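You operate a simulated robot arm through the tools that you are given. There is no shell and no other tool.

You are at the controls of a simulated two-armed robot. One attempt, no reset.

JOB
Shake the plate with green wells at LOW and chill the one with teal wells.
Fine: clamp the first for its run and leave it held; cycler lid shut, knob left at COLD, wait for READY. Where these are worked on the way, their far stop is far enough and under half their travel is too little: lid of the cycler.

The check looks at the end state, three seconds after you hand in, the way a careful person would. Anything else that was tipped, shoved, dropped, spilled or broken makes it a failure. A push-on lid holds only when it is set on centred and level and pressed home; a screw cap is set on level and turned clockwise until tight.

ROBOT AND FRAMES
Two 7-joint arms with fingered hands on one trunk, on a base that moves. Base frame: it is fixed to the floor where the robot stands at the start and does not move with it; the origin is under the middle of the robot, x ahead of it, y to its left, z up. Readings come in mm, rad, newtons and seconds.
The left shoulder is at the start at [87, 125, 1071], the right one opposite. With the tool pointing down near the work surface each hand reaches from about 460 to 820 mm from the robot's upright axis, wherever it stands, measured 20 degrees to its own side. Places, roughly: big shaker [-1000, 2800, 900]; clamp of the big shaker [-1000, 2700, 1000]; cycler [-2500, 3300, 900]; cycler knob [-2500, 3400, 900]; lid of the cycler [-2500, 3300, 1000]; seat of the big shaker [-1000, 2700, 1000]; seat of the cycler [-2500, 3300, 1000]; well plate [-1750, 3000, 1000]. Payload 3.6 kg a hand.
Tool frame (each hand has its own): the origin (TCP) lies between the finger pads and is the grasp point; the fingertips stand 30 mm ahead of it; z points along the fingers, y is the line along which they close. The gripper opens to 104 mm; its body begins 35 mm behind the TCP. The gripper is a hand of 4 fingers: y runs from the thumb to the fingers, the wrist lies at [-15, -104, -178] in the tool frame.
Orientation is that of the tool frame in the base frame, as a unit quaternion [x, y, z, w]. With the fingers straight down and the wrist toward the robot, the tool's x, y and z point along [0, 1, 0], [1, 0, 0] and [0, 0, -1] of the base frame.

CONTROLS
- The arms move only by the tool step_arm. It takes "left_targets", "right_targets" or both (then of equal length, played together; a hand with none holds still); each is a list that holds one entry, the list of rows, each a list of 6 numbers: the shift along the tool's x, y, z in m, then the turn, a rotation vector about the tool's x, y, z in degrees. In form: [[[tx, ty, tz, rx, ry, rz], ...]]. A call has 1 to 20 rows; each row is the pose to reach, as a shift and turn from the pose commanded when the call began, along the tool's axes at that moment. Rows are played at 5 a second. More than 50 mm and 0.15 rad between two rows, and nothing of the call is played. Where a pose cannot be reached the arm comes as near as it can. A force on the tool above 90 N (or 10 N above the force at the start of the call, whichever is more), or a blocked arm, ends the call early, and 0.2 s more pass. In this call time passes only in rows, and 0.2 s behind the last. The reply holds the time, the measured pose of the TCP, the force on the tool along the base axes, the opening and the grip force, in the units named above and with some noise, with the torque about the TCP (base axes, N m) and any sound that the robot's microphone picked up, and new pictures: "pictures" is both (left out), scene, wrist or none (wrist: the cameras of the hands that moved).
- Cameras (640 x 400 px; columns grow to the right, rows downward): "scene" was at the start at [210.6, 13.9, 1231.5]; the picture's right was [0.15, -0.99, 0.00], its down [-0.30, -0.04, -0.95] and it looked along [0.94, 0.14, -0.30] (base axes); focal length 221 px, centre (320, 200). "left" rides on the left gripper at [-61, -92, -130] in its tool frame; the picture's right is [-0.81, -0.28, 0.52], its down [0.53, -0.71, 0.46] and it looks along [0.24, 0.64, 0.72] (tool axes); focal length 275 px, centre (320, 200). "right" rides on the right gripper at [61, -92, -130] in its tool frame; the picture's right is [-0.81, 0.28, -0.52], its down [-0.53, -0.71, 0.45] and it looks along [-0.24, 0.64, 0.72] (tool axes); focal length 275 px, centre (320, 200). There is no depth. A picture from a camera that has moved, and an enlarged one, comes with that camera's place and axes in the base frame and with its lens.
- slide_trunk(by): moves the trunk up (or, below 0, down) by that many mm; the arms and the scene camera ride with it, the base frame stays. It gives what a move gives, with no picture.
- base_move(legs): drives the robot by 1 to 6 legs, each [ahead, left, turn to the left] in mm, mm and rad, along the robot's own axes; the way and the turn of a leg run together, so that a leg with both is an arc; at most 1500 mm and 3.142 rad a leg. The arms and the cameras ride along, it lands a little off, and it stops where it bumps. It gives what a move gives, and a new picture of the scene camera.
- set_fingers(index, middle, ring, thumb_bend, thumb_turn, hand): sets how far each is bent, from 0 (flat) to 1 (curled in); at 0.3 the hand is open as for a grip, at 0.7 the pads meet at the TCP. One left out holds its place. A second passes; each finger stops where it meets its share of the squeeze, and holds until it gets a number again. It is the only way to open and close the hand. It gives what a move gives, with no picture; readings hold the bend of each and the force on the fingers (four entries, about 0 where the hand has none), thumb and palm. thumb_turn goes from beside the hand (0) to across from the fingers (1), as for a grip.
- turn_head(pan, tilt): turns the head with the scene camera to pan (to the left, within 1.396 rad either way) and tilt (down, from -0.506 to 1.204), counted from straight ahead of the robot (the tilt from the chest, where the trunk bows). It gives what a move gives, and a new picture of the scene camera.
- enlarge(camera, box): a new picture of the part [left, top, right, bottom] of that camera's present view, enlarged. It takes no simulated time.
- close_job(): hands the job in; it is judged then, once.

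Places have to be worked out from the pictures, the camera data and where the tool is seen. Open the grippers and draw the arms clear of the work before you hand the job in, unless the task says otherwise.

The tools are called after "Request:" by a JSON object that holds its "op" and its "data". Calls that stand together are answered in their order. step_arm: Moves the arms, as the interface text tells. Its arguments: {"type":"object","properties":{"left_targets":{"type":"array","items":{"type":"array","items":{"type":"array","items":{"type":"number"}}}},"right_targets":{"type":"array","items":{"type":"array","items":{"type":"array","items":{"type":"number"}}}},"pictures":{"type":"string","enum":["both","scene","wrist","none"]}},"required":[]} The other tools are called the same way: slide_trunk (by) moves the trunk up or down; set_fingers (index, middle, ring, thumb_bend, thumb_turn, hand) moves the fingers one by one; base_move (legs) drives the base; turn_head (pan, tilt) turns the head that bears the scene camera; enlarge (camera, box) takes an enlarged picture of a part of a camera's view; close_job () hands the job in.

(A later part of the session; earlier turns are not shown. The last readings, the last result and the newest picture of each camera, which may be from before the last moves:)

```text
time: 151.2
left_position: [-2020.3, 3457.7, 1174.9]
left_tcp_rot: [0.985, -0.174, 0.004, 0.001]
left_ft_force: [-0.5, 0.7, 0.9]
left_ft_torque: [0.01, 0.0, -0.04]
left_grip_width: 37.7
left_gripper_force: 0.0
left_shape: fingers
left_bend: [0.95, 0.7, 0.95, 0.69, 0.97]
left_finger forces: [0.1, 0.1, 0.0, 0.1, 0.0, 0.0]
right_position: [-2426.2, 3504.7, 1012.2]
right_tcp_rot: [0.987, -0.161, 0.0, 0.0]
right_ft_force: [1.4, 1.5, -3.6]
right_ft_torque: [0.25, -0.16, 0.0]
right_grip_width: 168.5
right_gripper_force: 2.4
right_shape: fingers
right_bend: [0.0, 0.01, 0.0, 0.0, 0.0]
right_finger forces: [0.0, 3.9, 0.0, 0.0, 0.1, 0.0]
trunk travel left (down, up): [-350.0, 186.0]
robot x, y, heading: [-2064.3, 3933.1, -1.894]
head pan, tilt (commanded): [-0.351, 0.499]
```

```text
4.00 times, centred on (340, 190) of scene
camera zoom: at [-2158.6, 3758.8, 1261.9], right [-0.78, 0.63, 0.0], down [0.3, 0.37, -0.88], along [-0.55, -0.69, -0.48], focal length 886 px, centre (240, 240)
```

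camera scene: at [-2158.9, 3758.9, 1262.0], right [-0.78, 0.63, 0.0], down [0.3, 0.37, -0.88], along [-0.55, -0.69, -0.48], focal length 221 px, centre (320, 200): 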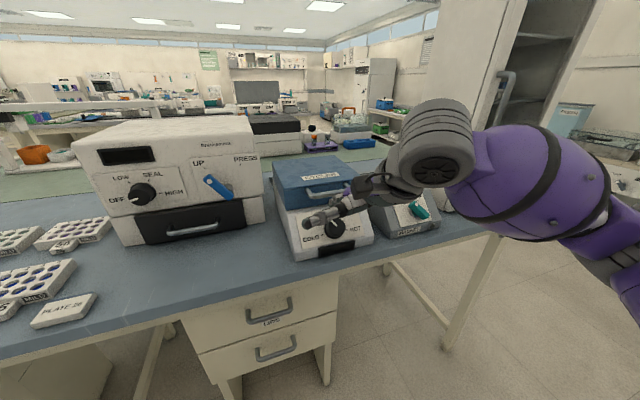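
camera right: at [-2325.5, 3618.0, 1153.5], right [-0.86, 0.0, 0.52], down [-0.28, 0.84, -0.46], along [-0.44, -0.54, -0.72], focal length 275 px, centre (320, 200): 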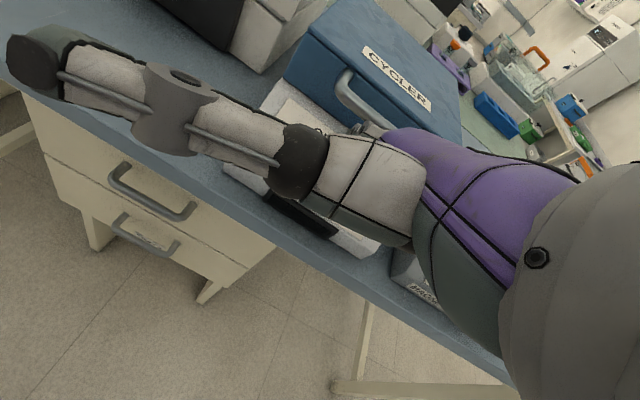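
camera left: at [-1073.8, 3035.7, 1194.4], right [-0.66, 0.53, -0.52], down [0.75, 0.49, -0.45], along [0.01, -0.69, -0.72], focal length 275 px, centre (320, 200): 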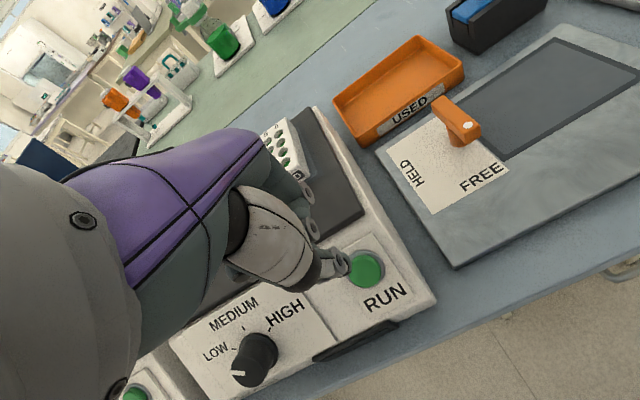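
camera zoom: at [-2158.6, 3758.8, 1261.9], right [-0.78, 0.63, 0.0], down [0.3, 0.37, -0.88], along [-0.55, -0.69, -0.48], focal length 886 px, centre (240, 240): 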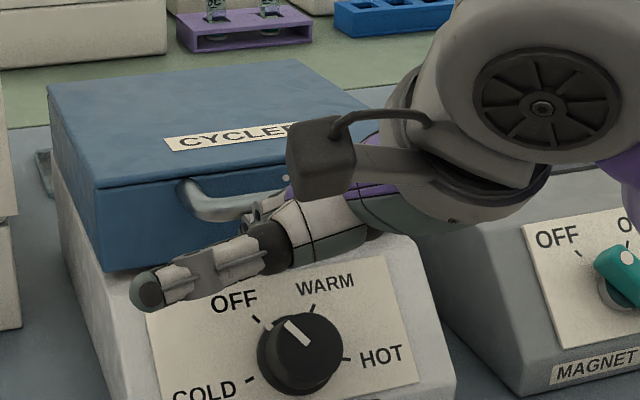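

Contact: ~4 N on the middle finger with the bar ~85 mm ahead of the TCP. I now lift along the lid's arc in small steps.

Request:
{"op": "step_arm", "data": {"right_targets": [[[0, 0.002, -0.012, 0, 0, 0], [0, 0.004, -0.024, 0, 0, 0], [0, 0.007, -0.036, 0, 0, 0], [0, 0.011, -0.048, 0, 0, 0], [0, 0.015, -0.06, 0, 0, 0]]], "pictures": "none"}}

Request:
{"op": "enlarge", "data": {"camera": "scene", "box": [260, 120, 420, 240]}}

Request:
{"op": "enlarge", "data": {"camera": "right", "box": [200, 0, 460, 180]}}

```text
time: 152.4
left_position: [-2019.1, 3458.1, 1174.4]
left_tcp_rot: [0.985, -0.174, 0.004, 0.0]
left_ft_force: [0.0, -0.5, 0.0]
left_ft_torque: [-0.01, -0.03, -0.03]
left_grip_width: 37.8
left_gripper_force: 0.3
left_shape: fingers
left_bend: [0.95, 0.7, 0.95, 0.69, 0.97]
left_finger forces: [0.1, 0.0, 0.1, 0.0, 0.0, 0.0]
right_position: [-2432.8, 3489.3, 1072.9]
right_tcp_rot: [0.987, -0.161, -0.001, 0.001]
right_ft_force: [0.8, 1.3, -2.9]
right_ft_torque: [0.21, -0.08, 0.0]
right_grip_width: 168.4
right_gripper_force: 1.3
right_shape: fingers
right_bend: [0.0, 0.01, 0.0, 0.0, 0.0]
right_finger forces: [0.0, 2.9, 0.1, 0.0, 0.0, 0.0]
trunk travel left (down, up): [-350.0, 186.0]
robot x, y, heading: [-2069.0, 3934.6, -1.896]
head pan, tilt (commanded): [-0.351, 0.499]
```

```text
3.33 times, centred on (340, 180) of scene
camera zoom: at [-2158.5, 3758.9, 1262.0], right [-0.78, 0.63, 0.0], down [0.3, 0.37, -0.88], along [-0.55, -0.69, -0.48], focal length 738 px, centre (253, 267)
```

zoom: 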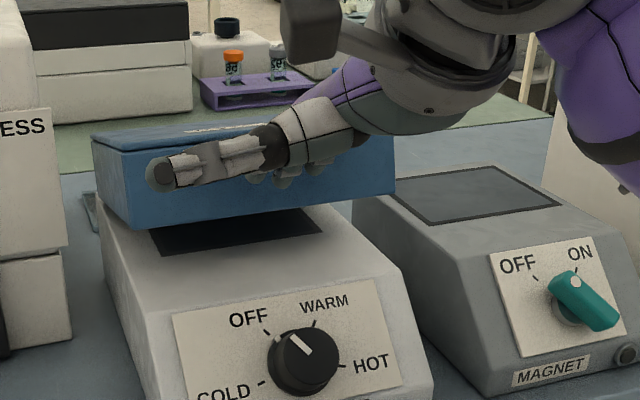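

```text
2.22 times, centred on (330, 90) of right
camera zoom: at [-2344.9, 3557.3, 1202.4], right [-0.86, 0.0, 0.52], down [-0.28, 0.84, -0.46], along [-0.44, -0.54, -0.72], focal length 612 px, centre (298, 444)
```

zoom: 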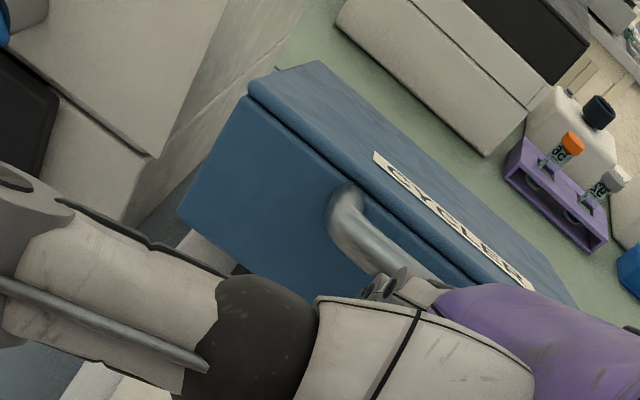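

The lid is rising and the seat is becoming visible. I continue the arc.

Request:
{"op": "step_arm", "data": {"right_targets": [[[0, 0.0064, -0.0143, 0, 0, 0], [0, 0.0156, -0.0313, 0, 0, 0], [0, 0.0264, -0.0476, 0, 0, 0], [0, 0.0385, -0.0628, 0, 0, 0], [0, 0.0519, -0.0769, 0, 0, 0], [0, 0.0665, -0.0898, 0, 0, 0]]], "pictures": "none"}}

Request:
{"op": "enlarge", "data": {"camera": "scene", "box": [260, 60, 420, 240]}}

Request:
{"op": "enlarge", "data": {"camera": "right", "box": [200, 0, 460, 180]}}

```text
time: 153.8
left_position: [-2018.5, 3458.8, 1175.0]
left_tcp_rot: [0.985, -0.174, 0.004, 0.0]
left_ft_force: [-0.5, -0.5, 0.3]
left_ft_torque: [-0.01, -0.01, 0.02]
left_grip_width: 37.6
left_gripper_force: 0.0
left_shape: fingers
left_bend: [0.95, 0.7, 0.95, 0.69, 0.97]
left_finger forces: [0.1, 0.1, 0.0, 0.1, 0.0, 0.1]
right_position: [-2454.6, 3427.0, 1164.0]
right_tcp_rot: [0.987, -0.161, 0.0, 0.001]
right_ft_force: [-0.1, 2.0, -1.7]
right_ft_torque: [0.12, -0.09, -0.12]
right_grip_width: 168.5
right_gripper_force: 1.1
right_shape: fingers
right_bend: [0.0, 0.01, 0.01, 0.0, 0.0]
right_finger forces: [0.0, 2.5, 0.5, 0.0, 0.0, 0.0]
trunk travel left (down, up): [-350.0, 186.0]
robot x, y, heading: [-2069.5, 3929.3, -1.893]
head pan, tilt (commanded): [-0.351, 0.499]
```

```text
2.22 times, centred on (340, 150) of scene
camera zoom: at [-2158.5, 3759.0, 1262.0], right [-0.78, 0.63, 0.0], down [0.3, 0.37, -0.88], along [-0.55, -0.69, -0.48], focal length 492 px, centre (276, 311)
```

zoom: 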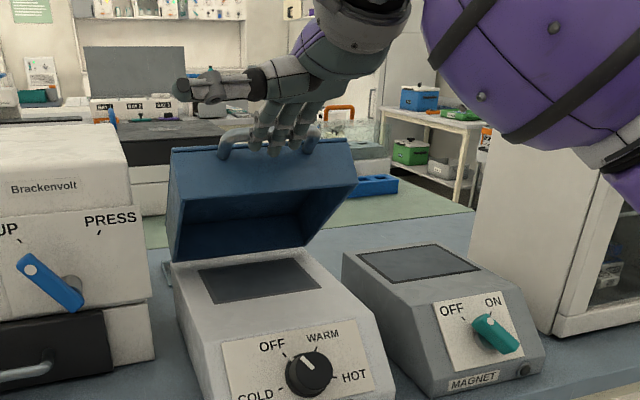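

```text
2.22 times, centred on (330, 90) of right
camera zoom: at [-2365.6, 3494.9, 1293.2], right [-0.86, 0.0, 0.52], down [-0.28, 0.84, -0.46], along [-0.44, -0.54, -0.72], focal length 612 px, centre (298, 444)
```

zoom: 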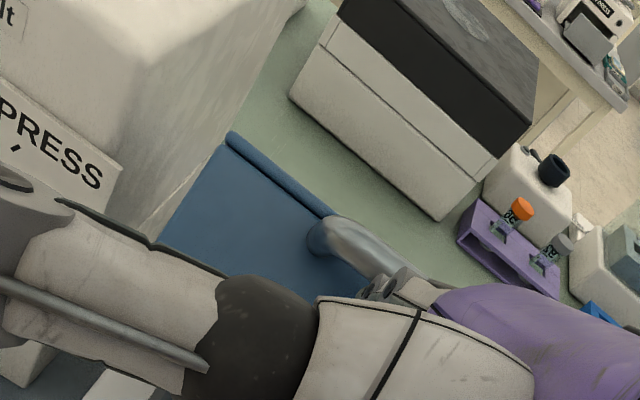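

The lid is past 45° with the fingers securely under the bar. I continue toward vertical.

Request:
{"op": "step_arm", "data": {"right_targets": [[[0, 0.0156, -0.0116, 0, 0, 0], [0, 0.0322, -0.0217, 0, 0, 0], [0, 0.0495, -0.0304, 0, 0, 0], [0, 0.0677, -0.0375, 0, 0, 0], [0, 0.0864, -0.0431, 0, 0, 0], [0, 0.1054, -0.047, 0, 0, 0]]], "pictures": "none"}}

Request:
{"op": "enlarge", "data": {"camera": "scene", "box": [260, 60, 420, 240]}}

Request:
{"op": "enlarge", "data": {"camera": "right", "box": [200, 0, 460, 180]}}

```text
time: 155.2
left_position: [-2018.9, 3457.0, 1173.9]
left_tcp_rot: [0.985, -0.173, 0.005, 0.0]
left_ft_force: [-0.3, 0.5, -0.1]
left_ft_torque: [-0.03, -0.02, 0.01]
left_grip_width: 37.6
left_gripper_force: 0.0
left_shape: fingers
left_bend: [0.95, 0.7, 0.95, 0.69, 0.97]
left_finger forces: [0.0, 0.0, 0.0, 0.1, 0.0, 0.1]
right_position: [-2485.7, 3326.5, 1209.7]
right_tcp_rot: [0.987, -0.162, 0.0, 0.001]
right_ft_force: [0.4, 1.3, 0.8]
right_ft_torque: [0.04, -0.04, -0.01]
right_grip_width: 168.4
right_gripper_force: 1.1
right_shape: fingers
right_bend: [0.0, 0.01, 0.0, 0.0, 0.0]
right_finger forces: [0.0, 1.7, 0.1, 0.0, 0.0, 0.0]
trunk travel left (down, up): [-350.0, 186.0]
robot x, y, heading: [-2066.3, 3933.7, -1.896]
head pan, tilt (commanded): [-0.351, 0.499]
```

```text
2.22 times, centred on (340, 150) of scene
camera zoom: at [-2158.1, 3758.7, 1262.0], right [-0.78, 0.63, 0.0], down [0.3, 0.37, -0.88], along [-0.55, -0.69, -0.48], focal length 492 px, centre (276, 311)
```

zoom: 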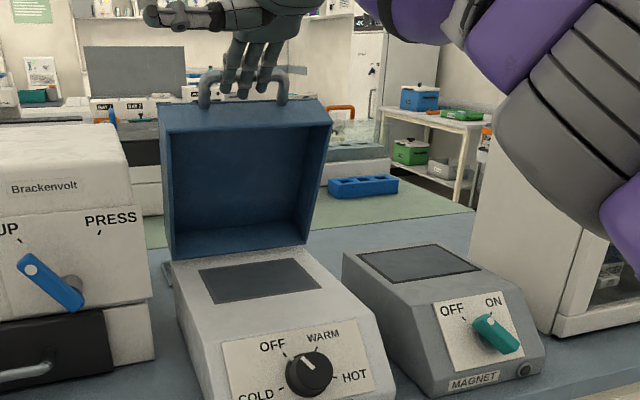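

```text
2.22 times, centred on (330, 90) of right
camera zoom: at [-2398.3, 3394.4, 1339.6], right [-0.85, 0.0, 0.52], down [-0.28, 0.84, -0.46], along [-0.44, -0.54, -0.72], focal length 612 px, centre (298, 444)
```

zoom: 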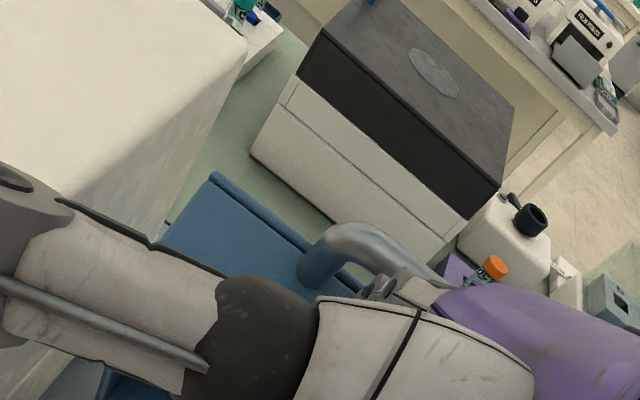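

The lid is near vertical. I continue pushing it back toward its stop, watching the force.

Request:
{"op": "step_arm", "data": {"right_targets": [[[0, 0.0193, -0.0022, 0, 0, 0], [0, 0.0388, -0.0027, 0, 0, 0], [0, 0.0581, -0.0015, 0, 0, 0], [0, 0.0774, 0.0014, 0, 0, 0]]], "pictures": "none"}}

Request:
{"op": "enlarge", "data": {"camera": "scene", "box": [260, 60, 420, 240]}}

Request:
{"op": "enlarge", "data": {"camera": "left", "box": [300, 0, 640, 200]}}

```text
time: 156.2
left_position: [-2019.8, 3458.8, 1173.5]
left_tcp_rot: [0.985, -0.174, 0.004, 0.0]
left_ft_force: [0.9, -0.1, -0.2]
left_ft_torque: [-0.02, 0.02, 0.0]
left_grip_width: 37.5
left_gripper_force: 0.0
left_shape: fingers
left_bend: [0.95, 0.7, 0.95, 0.69, 0.97]
left_finger forces: [0.0, 0.0, 0.0, 0.0, 0.0, 0.0]
right_position: [-2489.6, 3317.6, 1209.6]
right_tcp_rot: [0.987, -0.161, -0.001, 0.001]
right_ft_force: [1.4, 1.0, -0.6]
right_ft_torque: [0.04, 0.0, 0.01]
right_grip_width: 168.3
right_gripper_force: 0.5
right_shape: fingers
right_bend: [0.0, 0.01, 0.0, 0.0, 0.0]
right_finger forces: [0.0, 0.8, 0.0, 0.0, 0.0, 0.0]
right hand out of reach, approached as far as the arm can: row 1, 2, 3, 4
trunk travel left (down, up): [-350.0, 186.0]
robot x, y, heading: [-2068.6, 3933.4, -1.896]
head pan, tilt (commanded): [-0.351, 0.499]
```

```text
2.22 times, centred on (340, 150) of scene
camera zoom: at [-2158.6, 3758.9, 1262.0], right [-0.78, 0.63, 0.0], down [0.3, 0.37, -0.88], along [-0.55, -0.69, -0.48], focal length 492 px, centre (276, 311)
```

zoom: 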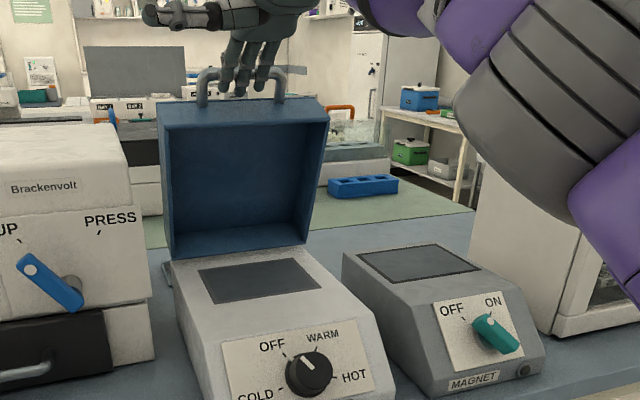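

```text
1.88 times, centred on (470, 100) of left
camera zoom: at [-2046.2, 3566.0, 1304.5], right [-0.66, 0.53, -0.52], down [0.75, 0.49, -0.45], along [0.01, -0.69, -0.72], focal length 518 px, centre (38, 388)
```

zoom: 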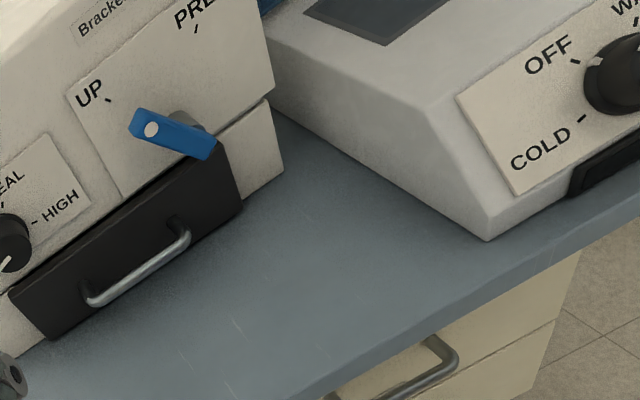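

The arm is at full reach, so I use the base to move forward a little, which pushes the lid further back; small increments with force checks.

Request:
{"op": "base_move", "data": {"legs": [[35, 0, 0]]}}

Request:
{"op": "enlarge", "data": {"camera": "scene", "box": [260, 60, 420, 240]}}

```text
time: 157.1
left_position: [-2031.2, 3425.5, 1174.0]
left_tcp_rot: [0.985, -0.174, 0.004, 0.001]
left_ft_force: [-0.1, -0.1, 1.1]
left_ft_torque: [0.02, 0.03, 0.02]
left_grip_width: 37.7
left_gripper_force: 0.0
left_shape: fingers
left_bend: [0.95, 0.7, 0.95, 0.69, 0.97]
left_finger forces: [0.1, 0.1, 0.0, 0.0, 0.1, 0.1]
right_position: [-2500.9, 3284.0, 1210.7]
right_tcp_rot: [0.987, -0.162, 0.0, 0.001]
right_ft_force: [0.7, -0.6, 0.1]
right_ft_torque: [0.04, -0.05, 0.0]
right_grip_width: 168.5
right_gripper_force: 0.1
right_shape: fingers
right_bend: [0.0, 0.0, 0.0, 0.0, 0.0]
right_finger forces: [0.0, 0.0, 0.1, 0.0, 0.0, 0.0]
trunk travel left (down, up): [-350.0, 186.0]
robot x, y, heading: [-2079.4, 3898.1, -1.896]
head pan, tilt (commanded): [-0.351, 0.499]
camera scene: at [-2169.9, 3725.2, 1261.9], right [-0.78, 0.63, 0.0], down [0.3, 0.37, -0.88], along [-0.55, -0.69, -0.48], focal length 221 px, centre (320, 200)
```

scene: 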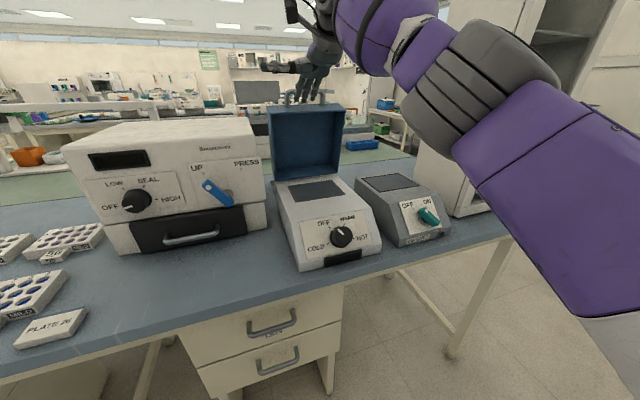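

```text
2.22 times, centred on (340, 150) of scene
camera zoom: at [-2169.9, 3725.2, 1261.9], right [-0.78, 0.63, 0.0], down [0.3, 0.37, -0.88], along [-0.55, -0.69, -0.48], focal length 492 px, centre (276, 311)
```

zoom: 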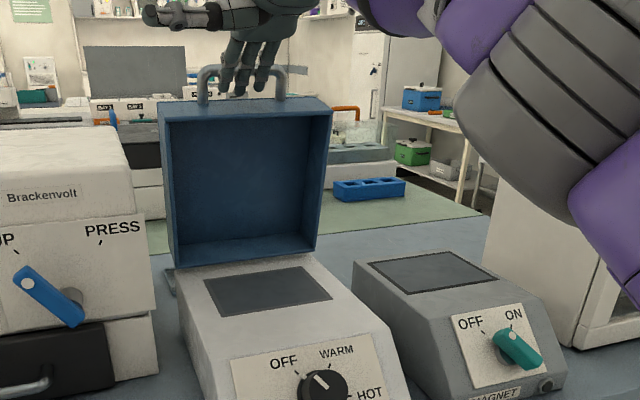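

The lid looks about upright and no longer pushes back. I nudge 30 mm more to be sure it reaches its stop.

Request:
{"op": "base_move", "data": {"legs": [[30, 0, 0]]}}

Request:
{"op": "enlarge", "data": {"camera": "scene", "box": [240, 60, 420, 240]}}

Request:
{"op": "enlarge", "data": {"camera": "right", "box": [200, 0, 460, 180]}}

```text
time: 157.9
left_position: [-2039.4, 3397.5, 1174.4]
left_tcp_rot: [0.985, -0.175, 0.004, 0.001]
left_ft_force: [0.6, 0.4, -0.3]
left_ft_torque: [0.01, -0.02, 0.02]
left_grip_width: 37.7
left_gripper_force: 0.0
left_shape: fingers
left_bend: [0.95, 0.7, 0.95, 0.69, 0.97]
left_finger forces: [0.0, 0.0, 0.0, 0.1, 0.0, 0.1]
right_position: [-2509.8, 3256.5, 1210.6]
right_tcp_rot: [0.987, -0.162, 0.0, 0.002]
right_ft_force: [0.5, -0.5, -0.3]
right_ft_torque: [0.01, 0.0, -0.01]
right_grip_width: 168.5
right_gripper_force: 0.1
right_shape: fingers
right_bend: [0.0, 0.0, 0.0, 0.0, 0.0]
right_finger forces: [0.0, 0.1, 0.1, 0.1, 0.0, 0.1]
trunk travel left (down, up): [-350.0, 186.0]
robot x, y, heading: [-2090.1, 3868.2, -1.897]
head pan, tilt (commanded): [-0.351, 0.499]
camera scene: at [-2179.2, 3697.7, 1262.0], right [-0.78, 0.63, 0.0], down [0.3, 0.37, -0.88], along [-0.55, -0.69, -0.48], focal length 221 px, centre (320, 200)
```

scene: 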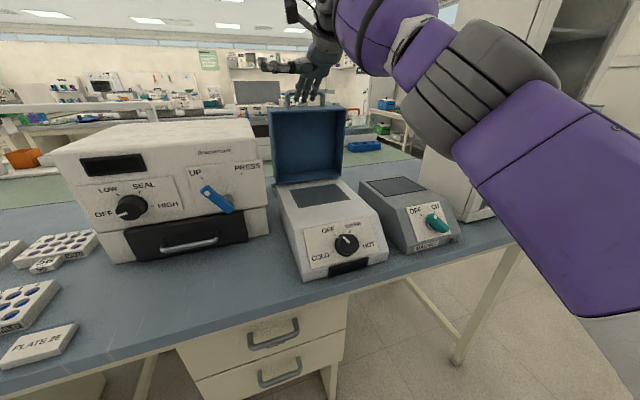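

```text
2.22 times, centred on (330, 150) of scene
camera zoom: at [-2179.2, 3697.7, 1262.0], right [-0.78, 0.63, 0.0], down [0.3, 0.37, -0.88], along [-0.55, -0.69, -0.48], focal length 492 px, centre (298, 311)
```

zoom: 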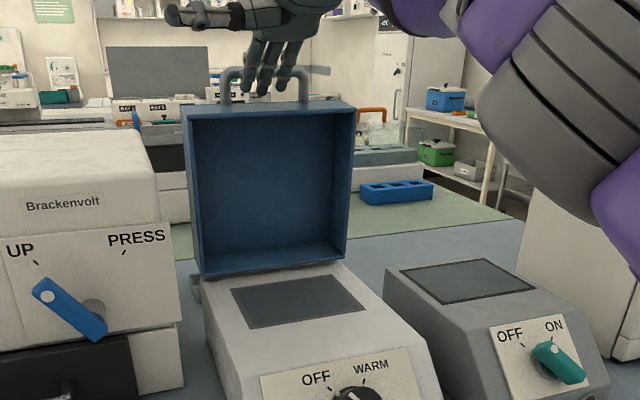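

```text
2.22 times, centred on (330, 90) of right
camera zoom: at [-2422.9, 3324.4, 1340.5], right [-0.86, 0.0, 0.52], down [-0.28, 0.84, -0.46], along [-0.44, -0.54, -0.72], focal length 612 px, centre (298, 444)
```

zoom: 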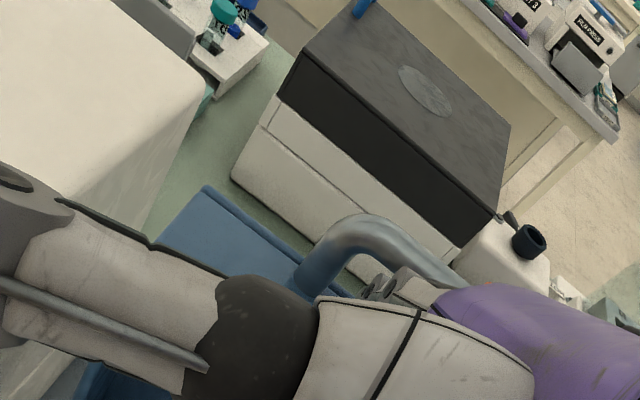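

By geometry the lid is at ~93°. I push about 35 mm more to find the stop.

Request:
{"op": "base_move", "data": {"legs": [[35, 0, 0]]}}

Request:
{"op": "enlarge", "data": {"camera": "scene", "box": [240, 60, 420, 240]}}

```text
time: 158.8
left_position: [-2050.8, 3364.7, 1173.9]
left_tcp_rot: [0.985, -0.174, 0.004, 0.002]
left_ft_force: [-0.1, -1.1, -0.2]
left_ft_torque: [0.01, -0.05, 0.01]
left_grip_width: 37.4
left_gripper_force: 0.0
left_shape: fingers
left_bend: [0.95, 0.7, 0.95, 0.69, 0.97]
left_finger forces: [0.0, 0.1, 0.0, 0.0, 0.0, 0.0]
right_position: [-2521.6, 3223.6, 1211.1]
right_tcp_rot: [0.987, -0.162, 0.0, 0.001]
right_ft_force: [0.8, 0.0, 0.3]
right_ft_torque: [0.04, 0.0, 0.0]
right_grip_width: 168.5
right_gripper_force: 0.1
right_shape: fingers
right_bend: [0.0, 0.0, 0.0, 0.0, 0.0]
right_finger forces: [0.1, 0.1, 0.0, 0.1, 0.1, 0.1]
trunk travel left (down, up): [-350.0, 186.0]
robot x, y, heading: [-2100.9, 3838.2, -1.892]
head pan, tilt (commanded): [-0.351, 0.499]
camera scene: at [-2190.5, 3664.1, 1261.9], right [-0.78, 0.63, 0.0], down [0.3, 0.37, -0.88], along [-0.55, -0.69, -0.48], focal length 221 px, centre (320, 200)
```

scene: 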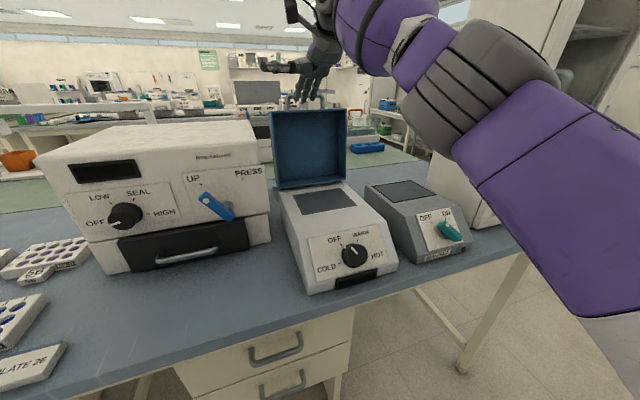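

```text
2.22 times, centred on (330, 150) of scene
camera zoom: at [-2190.5, 3664.1, 1261.9], right [-0.78, 0.63, 0.0], down [0.3, 0.37, -0.88], along [-0.55, -0.69, -0.48], focal length 492 px, centre (298, 311)
```

zoom: 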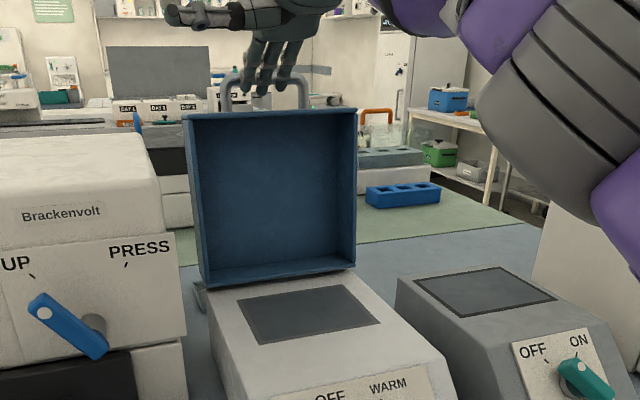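

The lid leans back now. I withdraw the hand toward me and up, and check that the lid stays open.

Request:
{"op": "step_arm", "data": {"right_targets": [[[0, -0.03, -0.005, 0, 0, 0], [0, -0.07, -0.015, 0, 0, 0], [0, -0.11, -0.02, 0, 0, 0], [0, -0.15, -0.02, 0, 0, 0], [0, -0.19, -0.02, 0, 0, 0]]], "pictures": "both"}}

Request:
{"op": "enlarge", "data": {"camera": "scene", "box": [240, 90, 420, 260]}}

Request:
{"op": "enlarge", "data": {"camera": "right", "box": [100, 0, 500, 250]}}

```text
time: 160.0
left_position: [-2051.5, 3365.3, 1173.1]
left_tcp_rot: [0.985, -0.173, 0.005, 0.001]
left_ft_force: [-0.3, 0.4, 0.4]
left_ft_torque: [-0.01, 0.0, -0.02]
left_grip_width: 37.7
left_gripper_force: 0.1
left_shape: fingers
left_bend: [0.95, 0.7, 0.95, 0.69, 0.97]
left_finger forces: [0.0, 0.0, 0.0, 0.0, 0.0, 0.0]
right_position: [-2459.9, 3405.9, 1229.6]
right_tcp_rot: [0.987, -0.162, -0.001, 0.003]
right_ft_force: [-0.2, 0.6, 0.1]
right_ft_torque: [-0.01, 0.02, 0.02]
right_grip_width: 168.6
right_gripper_force: 0.0
right_shape: fingers
right_bend: [0.0, 0.0, 0.0, 0.0, 0.0]
right_finger forces: [0.1, 0.0, 0.1, 0.0, 0.0, 0.0]
trunk travel left (down, up): [-350.0, 186.0]
robot x, y, heading: [-2102.2, 3837.0, -1.894]
head pan, tilt (commanded): [-0.351, 0.499]
camera scene: at [-2190.3, 3665.5, 1262.1], right [-0.78, 0.63, 0.0], down [0.3, 0.37, -0.88], along [-0.55, -0.69, -0.48], focal length 221 px, centre (320, 200)
camera right: at [-2373.2, 3473.1, 1360.5], right [-0.86, 0.0, 0.52], down [-0.28, 0.84, -0.46], along [-0.44, -0.54, -0.72], focal length 275 px, centre (320, 200)
```

scene: 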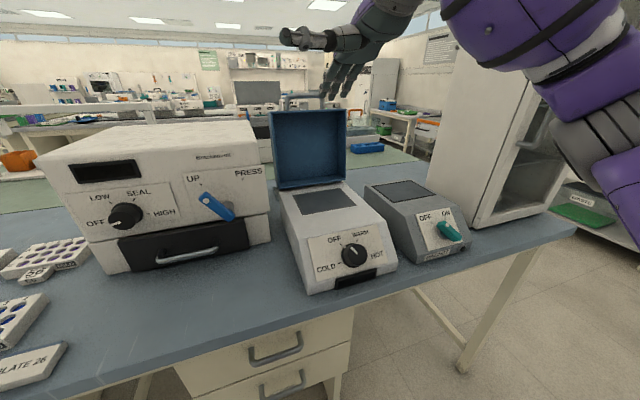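
right: 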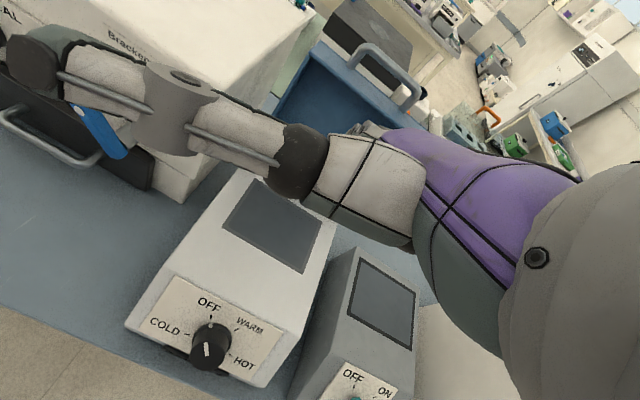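

```text
2.35 times, centred on (330, 175) of scene
camera zoom: at [-2190.3, 3665.5, 1262.1], right [-0.78, 0.63, 0.0], down [0.3, 0.37, -0.88], along [-0.55, -0.69, -0.48], focal length 521 px, centre (296, 259)
```

zoom: 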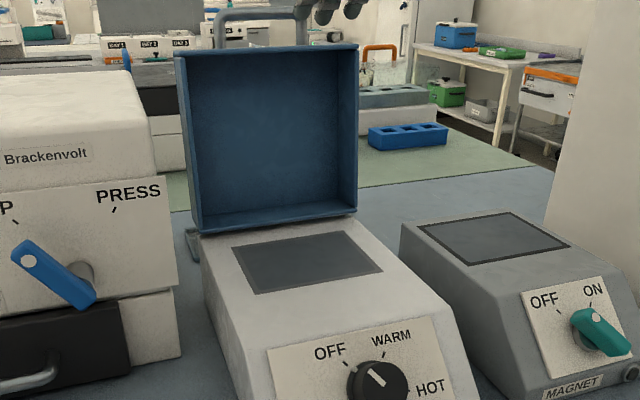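

```text
1.60 times, centred on (300, 125) of right
camera zoom: at [-2373.2, 3473.1, 1360.5], right [-0.86, 0.0, 0.52], down [-0.28, 0.84, -0.46], along [-0.44, -0.54, -0.72], focal length 440 px, centre (352, 320)
```

zoom: 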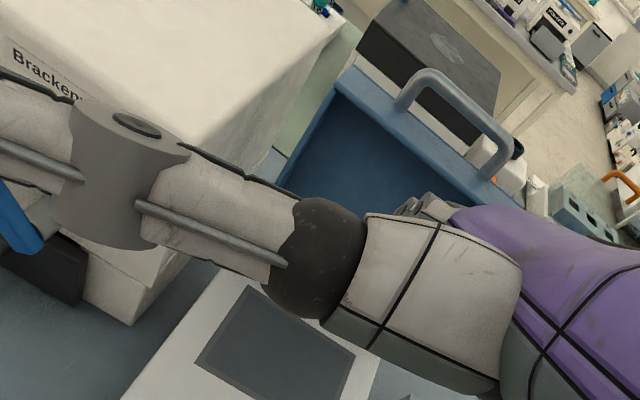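

The lid stays open beyond vertical. Now I fetch plate 65: retract the right arm, restore the grip posture, then drive left to the plates.

Request:
{"op": "step_arm", "data": {"right_targets": [[[0.03, -0.03, 0, 0, 0, 0], [0.05, -0.06, 0, 0, 0, 0], [0.06, -0.09, 0, 0, 0, 0]]], "pictures": "none"}}

Request:
{"op": "set_fingers", "data": {"hand": "right", "index": 0.3, "middle": 0.3, "ring": 0.3, "thumb_bend": 0.3, "thumb_turn": 1.0}}

Request:
{"op": "base_move", "data": {"legs": [[-80, 0, 0], [0, 842, 0.004]]}}

Request:
{"op": "turn_head", "data": {"pan": -0.25, "tilt": 0.75}}

```text
time: 160.8
left_position: [-2050.4, 3365.5, 1174.7]
left_tcp_rot: [0.985, -0.173, 0.004, 0.002]
left_ft_force: [-0.2, 0.5, 0.3]
left_ft_torque: [0.0, 0.01, -0.02]
left_grip_width: 37.8
left_gripper_force: 0.1
left_shape: fingers
left_bend: [0.95, 0.7, 0.95, 0.69, 0.97]
left_finger forces: [0.0, 0.0, 0.1, 0.1, 0.0, 0.0]
right_position: [-2375.7, 3471.5, 1229.1]
right_tcp_rot: [0.987, -0.161, 0.0, 0.002]
right_ft_force: [0.0, 0.2, 0.0]
right_ft_torque: [-0.02, 0.01, -0.04]
right_grip_width: 168.5
right_gripper_force: 0.2
right_shape: fingers
right_bend: [0.0, 0.0, 0.0, 0.0, 0.0]
right_finger forces: [0.0, 0.0, 0.0, 0.0, 0.0, 0.1]
trunk travel left (down, up): [-350.0, 186.0]
robot x, y, heading: [-2100.2, 3839.6, -1.894]
head pan, tilt (commanded): [-0.351, 0.499]
```

```text
time: 161.8
left_position: [-2052.0, 3364.1, 1174.7]
left_tcp_rot: [0.985, -0.173, 0.004, 0.001]
left_ft_force: [0.1, 0.2, 0.7]
left_ft_torque: [-0.02, 0.0, 0.01]
left_grip_width: 37.6
left_gripper_force: 0.2
left_shape: fingers
left_bend: [0.95, 0.7, 0.95, 0.69, 0.97]
left_finger forces: [0.0, 0.1, 0.0, 0.0, 0.0, 0.1]
right_position: [-2376.5, 3470.2, 1231.0]
right_tcp_rot: [0.987, -0.161, 0.0, 0.002]
right_ft_force: [-0.4, -0.9, -0.3]
right_ft_torque: [0.04, 0.02, 0.01]
right_grip_width: 103.5
right_gripper_force: 0.1
right_shape: fingers
right_bend: [0.3, 0.3, 0.3, 0.3, 0.97]
right_finger forces: [0.0, 0.0, 0.1, 0.0, 0.0, 0.0]
trunk travel left (down, up): [-350.0, 186.0]
robot x, y, heading: [-2099.9, 3835.2, -1.895]
head pan, tilt (commanded): [-0.351, 0.499]
```

```text
time: 170.2
left_position: [-1232.3, 3169.4, 1174.4]
left_tcp_rot: [0.984, -0.176, 0.004, 0.001]
left_ft_force: [0.4, 0.0, -0.4]
left_ft_torque: [0.02, -0.02, 0.02]
left_grip_width: 37.6
left_gripper_force: 0.2
left_shape: fingers
left_bend: [0.95, 0.7, 0.95, 0.69, 0.97]
left_finger forces: [0.1, 0.0, 0.1, 0.0, 0.0, 0.1]
right_position: [-1556.7, 3278.8, 1230.1]
right_tcp_rot: [0.986, -0.164, 0.0, 0.002]
right_ft_force: [0.1, 0.4, 0.6]
right_ft_torque: [0.0, 0.01, 0.04]
right_grip_width: 103.6
right_gripper_force: 0.1
right_shape: fingers
right_bend: [0.3, 0.3, 0.3, 0.3, 0.97]
right_finger forces: [0.0, 0.0, 0.0, 0.0, 0.1, 0.0]
trunk travel left (down, up): [-350.0, 186.0]
robot x, y, heading: [-1278.6, 3648.6, -1.898]
head pan, tilt (commanded): [-0.351, 0.499]
camera scene: at [-1370.3, 3471.9, 1262.0], right [-0.78, 0.63, 0.0], down [0.3, 0.37, -0.88], along [-0.55, -0.68, -0.48], focal length 221 px, centre (320, 200)
```

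scene: 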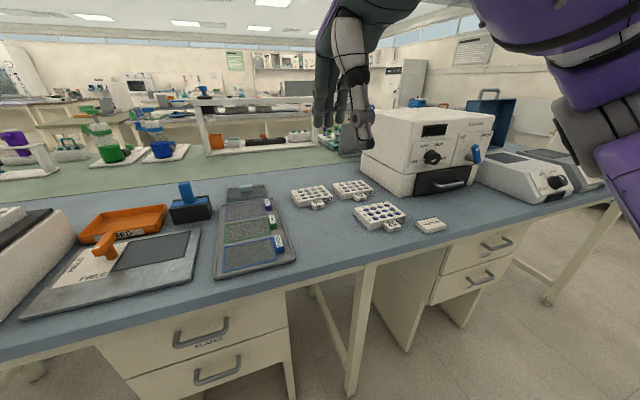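

```text
time: 171.0
left_position: [-1233.5, 3170.0, 1174.6]
left_tcp_rot: [0.984, -0.177, 0.004, 0.002]
left_ft_force: [-0.5, -0.4, 0.6]
left_ft_torque: [0.0, 0.03, 0.01]
left_grip_width: 37.5
left_gripper_force: 0.1
left_shape: fingers
left_bend: [0.95, 0.7, 0.95, 0.69, 0.97]
left_finger forces: [0.0, 0.0, 0.0, 0.0, 0.1, 0.0]
right_position: [-1556.2, 3278.7, 1231.0]
right_tcp_rot: [0.986, -0.164, 0.0, 0.002]
right_ft_force: [0.8, -0.4, 0.3]
right_ft_torque: [0.02, 0.0, -0.01]
right_grip_width: 103.6
right_gripper_force: 0.1
right_shape: fingers
right_bend: [0.3, 0.3, 0.3, 0.3, 0.97]
right_finger forces: [0.1, 0.0, 0.0, 0.0, 0.0, 0.1]
trunk travel left (down, up): [-350.0, 186.0]
robot x, y, heading: [-1281.9, 3647.4, -1.896]
head pan, tilt (commanded): [-0.25, 0.75]
camera scene: at [-1358.5, 3473.3, 1240.1], right [-0.84, 0.55, 0.0], down [0.37, 0.57, -0.73], along [-0.4, -0.61, -0.68], focal length 221 px, centre (320, 200)
```

scene: 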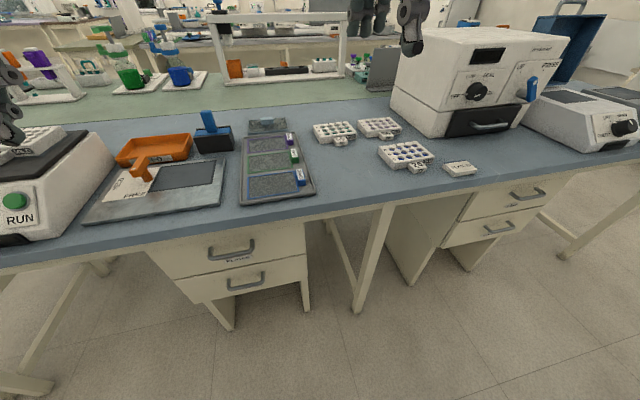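

I move forward 150 mm to bring plate 65 within the right hand's reach, then examine it.

Request:
{"op": "base_move", "data": {"legs": [[150, 0, 0]]}}

Request:
{"op": "turn_head", "data": {"pan": -0.25, "tilt": 0.8}}

Request:
{"op": "enlarge", "data": {"camera": "scene", "box": [300, 80, 480, 200]}}

Request:
{"op": "enlarge", "data": {"camera": "right", "box": [0, 0, 640, 400]}}

```text
time: 172.3
left_position: [-1280.9, 3027.6, 1174.1]
left_tcp_rot: [0.984, -0.177, 0.004, 0.001]
left_ft_force: [0.1, 0.0, 0.2]
left_ft_torque: [0.01, -0.02, 0.02]
left_grip_width: 37.8
left_gripper_force: 0.1
left_shape: fingers
left_bend: [0.95, 0.7, 0.95, 0.69, 0.97]
left_finger forces: [0.0, 0.0, 0.0, 0.0, 0.0, 0.0]
right_position: [-1604.1, 3136.2, 1229.5]
right_tcp_rot: [0.987, -0.163, -0.001, 0.001]
right_ft_force: [-0.1, -0.5, 1.0]
right_ft_torque: [0.07, -0.03, 0.02]
right_grip_width: 103.6
right_gripper_force: 0.0
right_shape: fingers
right_bend: [0.3, 0.3, 0.3, 0.3, 0.97]
right_finger forces: [0.1, 0.0, 0.0, 0.0, 0.0, 0.1]
trunk travel left (down, up): [-350.0, 186.0]
robot x, y, heading: [-1329.9, 3506.3, -1.9]
head pan, tilt (commanded): [-0.25, 0.75]
camera scene: at [-1407.0, 3330.7, 1239.9], right [-0.84, 0.55, 0.0], down [0.37, 0.57, -0.73], along [-0.4, -0.61, -0.68], focal length 221 px, centre (320, 200)
```

scene: 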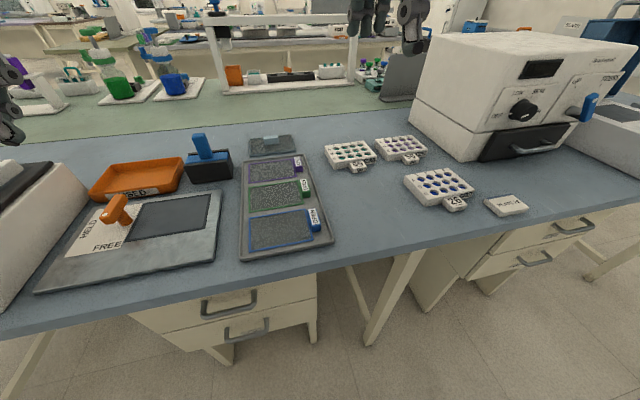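

```text
time: 173.0
left_position: [-1281.0, 3028.6, 1174.1]
left_tcp_rot: [0.985, -0.175, 0.004, 0.002]
left_ft_force: [-0.5, 0.2, -0.2]
left_ft_torque: [0.02, -0.02, 0.01]
left_grip_width: 37.4
left_gripper_force: 0.0
left_shape: fingers
left_bend: [0.95, 0.7, 0.95, 0.69, 0.97]
left_finger forces: [0.0, 0.1, 0.0, 0.1, 0.1, 0.1]
right_position: [-1604.7, 3136.9, 1230.5]
right_tcp_rot: [0.987, -0.163, -0.001, 0.001]
right_ft_force: [-1.3, -0.5, -1.3]
right_ft_torque: [0.0, 0.04, 0.0]
right_grip_width: 103.7
right_gripper_force: 0.2
right_shape: fingers
right_bend: [0.3, 0.3, 0.3, 0.3, 0.97]
right_finger forces: [0.0, 0.1, 0.0, 0.0, 0.0, 0.0]
trunk travel left (down, up): [-350.0, 186.0]
robot x, y, heading: [-1325.8, 3504.6, -1.895]
head pan, tilt (commanded): [-0.25, 0.799]
camera scene: at [-1405.6, 3333.2, 1236.0], right [-0.84, 0.55, 0.0], down [0.39, 0.6, -0.7], along [-0.38, -0.58, -0.72], focal length 221 px, centre (320, 200)
```

scene: 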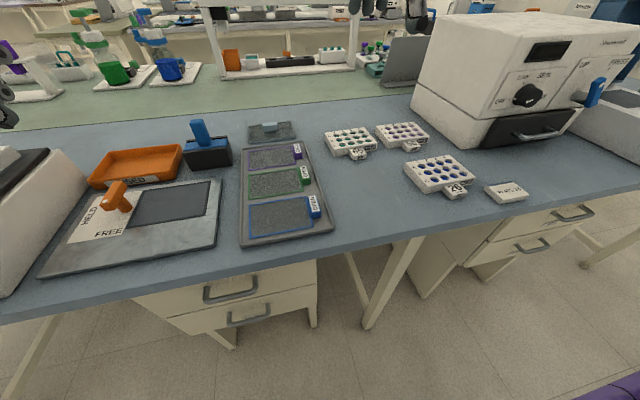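

```text
3.33 times, centred on (390, 140) of scene
camera zoom: at [-1405.6, 3333.2, 1236.0], right [-0.84, 0.55, 0.0], down [0.39, 0.6, -0.7], along [-0.38, -0.58, -0.72], focal length 738 px, centre (87, 400)
```

zoom: 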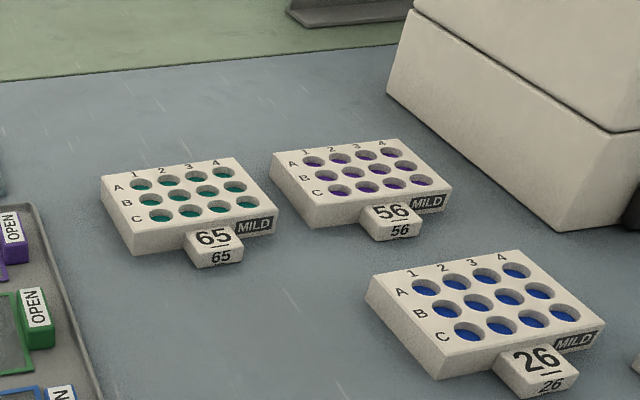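

```text
1.00 times, centred on (320, 200) of right (not enlarged: the box is as wide or as high as the picture)
camera zoom: at [-1516.7, 3204.0, 1359.9], right [-0.86, 0.0, 0.52], down [-0.27, 0.85, -0.46], along [-0.44, -0.53, -0.72], focal length 275 px, centre (320, 200)
```

zoom: 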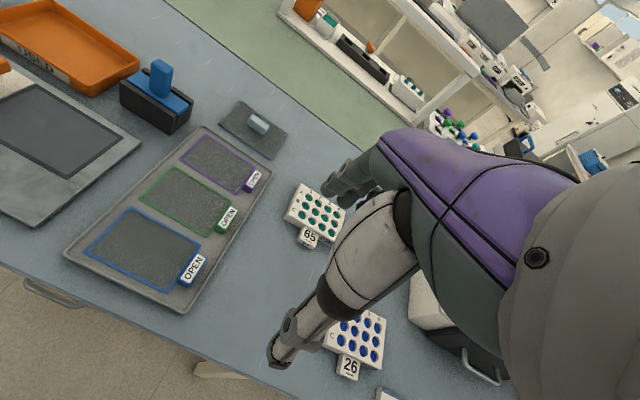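

Request:
{"op": "enlarge", "data": {"camera": "right", "box": [260, 160, 380, 260]}}

Request:
{"op": "enlarge", "data": {"camera": "left", "box": [0, 0, 640, 400]}}

```text
4.00 times, centred on (320, 210) of right
camera zoom: at [-1516.7, 3204.0, 1359.9], right [-0.86, 0.0, 0.52], down [-0.27, 0.85, -0.46], along [-0.44, -0.53, -0.72], focal length 1101 px, centre (320, 160)
```

zoom: 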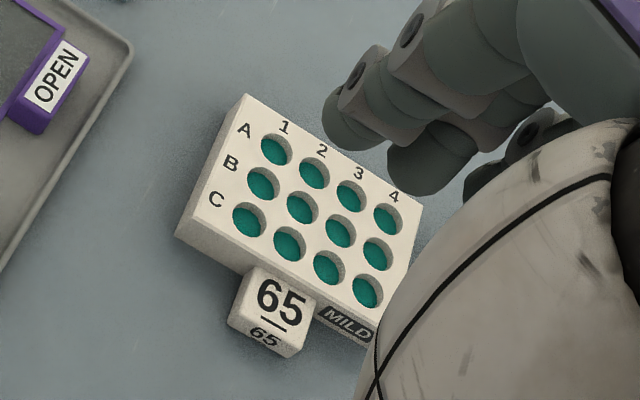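

```text
1.00 times, centred on (320, 200) of left (not enlarged: the box is as wide or as high as the picture)
camera zoom: at [-1306.9, 3136.7, 1304.5], right [-0.66, 0.54, -0.52], down [0.75, 0.48, -0.45], along [0.01, -0.69, -0.72], focal length 275 px, centre (320, 200)
```

zoom: 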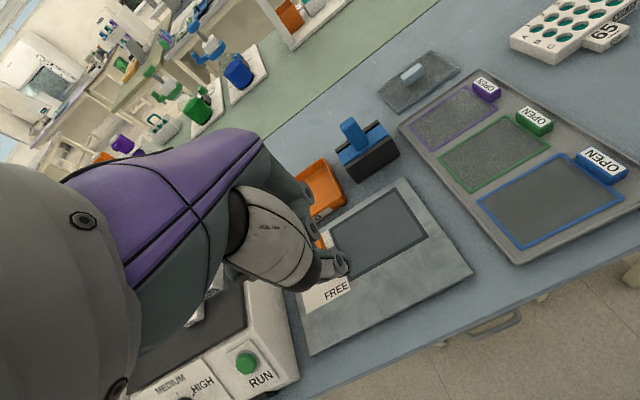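

Plate 65's centre is ≈(-1785, 2914). The right hand mirrors the left, so I'll grip left of the tab. I move the right hand to a hover above that point.

Request:
{"op": "step_arm", "data": {"right_targets": [[[-0.007, 0.034, 0.02, 0, 0, 0], [-0.014, 0.068, 0.045, 0, 0, 0], [-0.021, 0.102, 0.07, 0, 0, 0], [-0.028, 0.136, 0.1, 0, 0, 0], [-0.035, 0.17, 0.13, 0, 0, 0], [-0.043, 0.204, 0.16, 0, 0, 0], [-0.05, 0.238, 0.19, 0, 0, 0], [-0.057, 0.272, 0.22, 0, 0, 0]]], "pictures": "both"}}

Request:
{"op": "enlarge", "data": {"camera": "scene", "box": [300, 60, 460, 180]}}

Request:
{"op": "enlarge", "data": {"camera": "right", "box": [180, 180, 420, 400]}}

```text
time: 174.8
left_position: [-1281.7, 3028.3, 1174.6]
left_tcp_rot: [0.984, -0.176, 0.004, 0.002]
left_ft_force: [-0.4, -1.0, -0.7]
left_ft_torque: [0.02, 0.04, 0.01]
left_grip_width: 37.6
left_gripper_force: 0.1
left_shape: fingers
left_bend: [0.95, 0.7, 0.95, 0.69, 0.97]
left_finger forces: [0.0, 0.0, 0.0, 0.0, 0.1, 0.0]
right_position: [-1745.7, 2895.2, 1009.0]
right_tcp_rot: [0.986, -0.164, 0.0, 0.002]
right_ft_force: [0.1, -0.3, -0.4]
right_ft_torque: [0.01, -0.05, 0.01]
right_grip_width: 103.4
right_gripper_force: 0.0
right_shape: fingers
right_bend: [0.3, 0.3, 0.3, 0.3, 0.97]
right_finger forces: [0.0, 0.0, 0.0, 0.1, 0.1, 0.1]
trunk travel left (down, up): [-350.0, 186.0]
robot x, y, heading: [-1328.5, 3503.0, -1.899]
head pan, tilt (commanded): [-0.25, 0.799]
camera scene: at [-1405.7, 3332.5, 1235.9], right [-0.84, 0.55, 0.0], down [0.39, 0.6, -0.7], along [-0.38, -0.58, -0.72], focal length 221 px, centre (320, 200)
camera right: at [-1658.9, 2962.2, 1139.6], right [-0.85, 0.0, 0.52], down [-0.28, 0.85, -0.46], along [-0.44, -0.53, -0.72], focal length 275 px, centre (320, 200)
```

scene: 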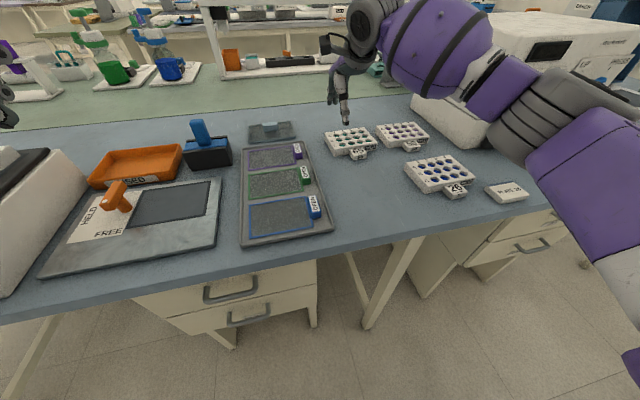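
right: 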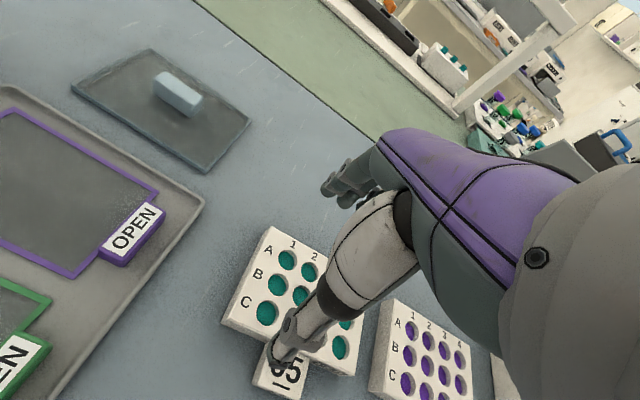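

```text
3.33 times, centred on (380, 120) of scene
camera zoom: at [-1405.7, 3332.5, 1235.9], right [-0.84, 0.55, 0.0], down [0.39, 0.6, -0.7], along [-0.38, -0.58, -0.72], focal length 738 px, centre (120, 467)
```

zoom: 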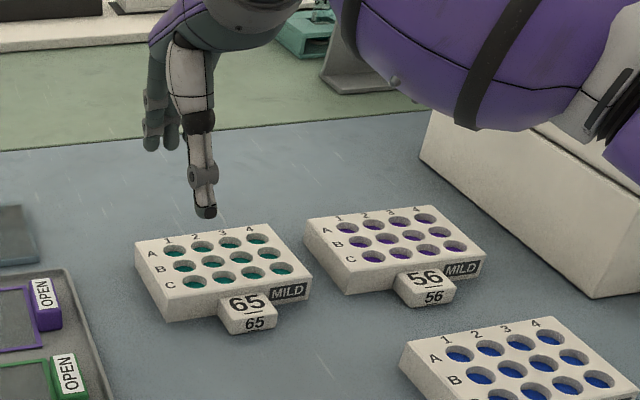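

```text
1.82 times, centred on (300, 290) of right
camera zoom: at [-1658.9, 2962.2, 1139.6], right [-0.85, 0.0, 0.52], down [-0.28, 0.85, -0.46], along [-0.44, -0.53, -0.72], focal length 500 px, centre (356, 36)
```

zoom: 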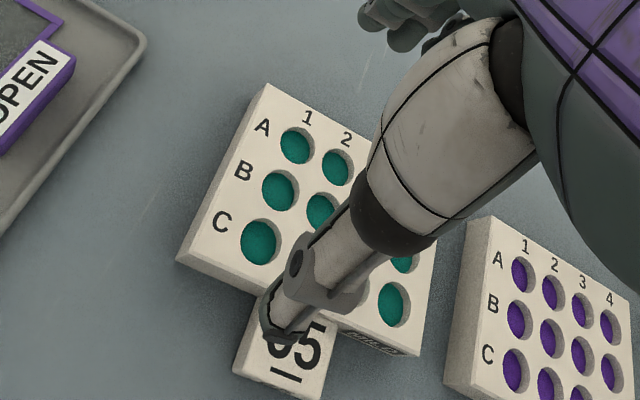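

Wrist view puts the plate centre at ≈(-1788, 2904), so I shift 5 mm forward; the thumb will land left of the tab. I descend to z≈945 and look.

Request:
{"op": "step_arm", "data": {"right_targets": [[[0, 0.005, 0.02, 0, 0, 0], [0, 0.005, 0.045, 0, 0, 0], [0, 0.005, 0.064, 0, 0, 0]]], "pictures": "none"}}

Request:
{"op": "enlarge", "data": {"camera": "scene", "box": [310, 80, 430, 180]}}

Request:
{"op": "enlarge", "data": {"camera": "right", "box": [180, 180, 420, 400]}}

```text
time: 175.6
left_position: [-1280.9, 3027.7, 1174.6]
left_tcp_rot: [0.984, -0.177, 0.005, 0.001]
left_ft_force: [0.6, -0.3, -0.3]
left_ft_torque: [-0.01, 0.04, 0.0]
left_grip_width: 37.5
left_gripper_force: 0.0
left_shape: fingers
left_bend: [0.95, 0.7, 0.95, 0.69, 0.97]
left_finger forces: [0.0, 0.0, 0.0, 0.0, 0.0, 0.0]
right_position: [-1748.4, 2892.6, 946.7]
right_tcp_rot: [0.987, -0.163, 0.0, 0.002]
right_ft_force: [0.0, 1.0, 0.2]
right_ft_torque: [0.04, 0.03, -0.02]
right_grip_width: 103.5
right_gripper_force: 0.0
right_shape: fingers
right_bend: [0.3, 0.3, 0.3, 0.3, 0.97]
right_finger forces: [0.0, 0.0, 0.0, 0.0, 0.0, 0.1]
trunk travel left (down, up): [-350.0, 186.0]
robot x, y, heading: [-1327.5, 3500.6, -1.9]
head pan, tilt (commanded): [-0.25, 0.799]
```

```text
4.00 times, centred on (370, 130) of scene
camera zoom: at [-1405.7, 3333.0, 1236.0], right [-0.84, 0.55, 0.0], down [0.39, 0.6, -0.7], along [-0.38, -0.58, -0.72], focal length 886 px, centre (120, 480)
```

zoom: 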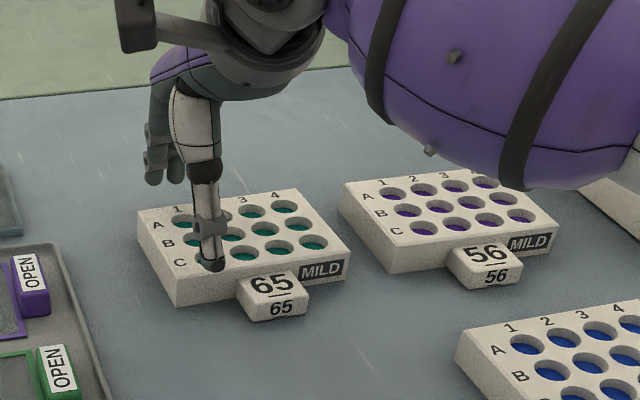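

```text
1.82 times, centred on (300, 290) of right
camera zoom: at [-1660.4, 2958.9, 1076.7], right [-0.86, 0.0, 0.52], down [-0.27, 0.85, -0.46], along [-0.44, -0.53, -0.72], focal length 500 px, centre (356, 36)
```

zoom: 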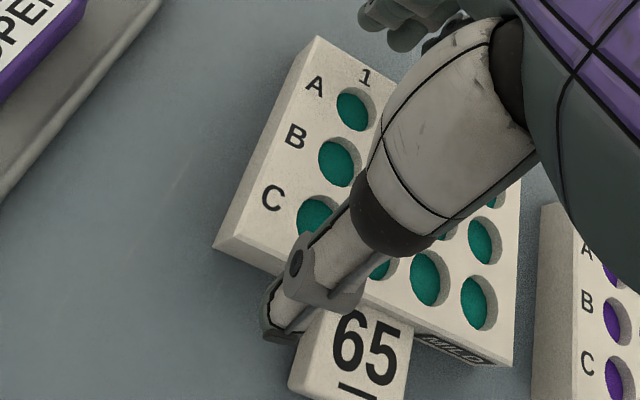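

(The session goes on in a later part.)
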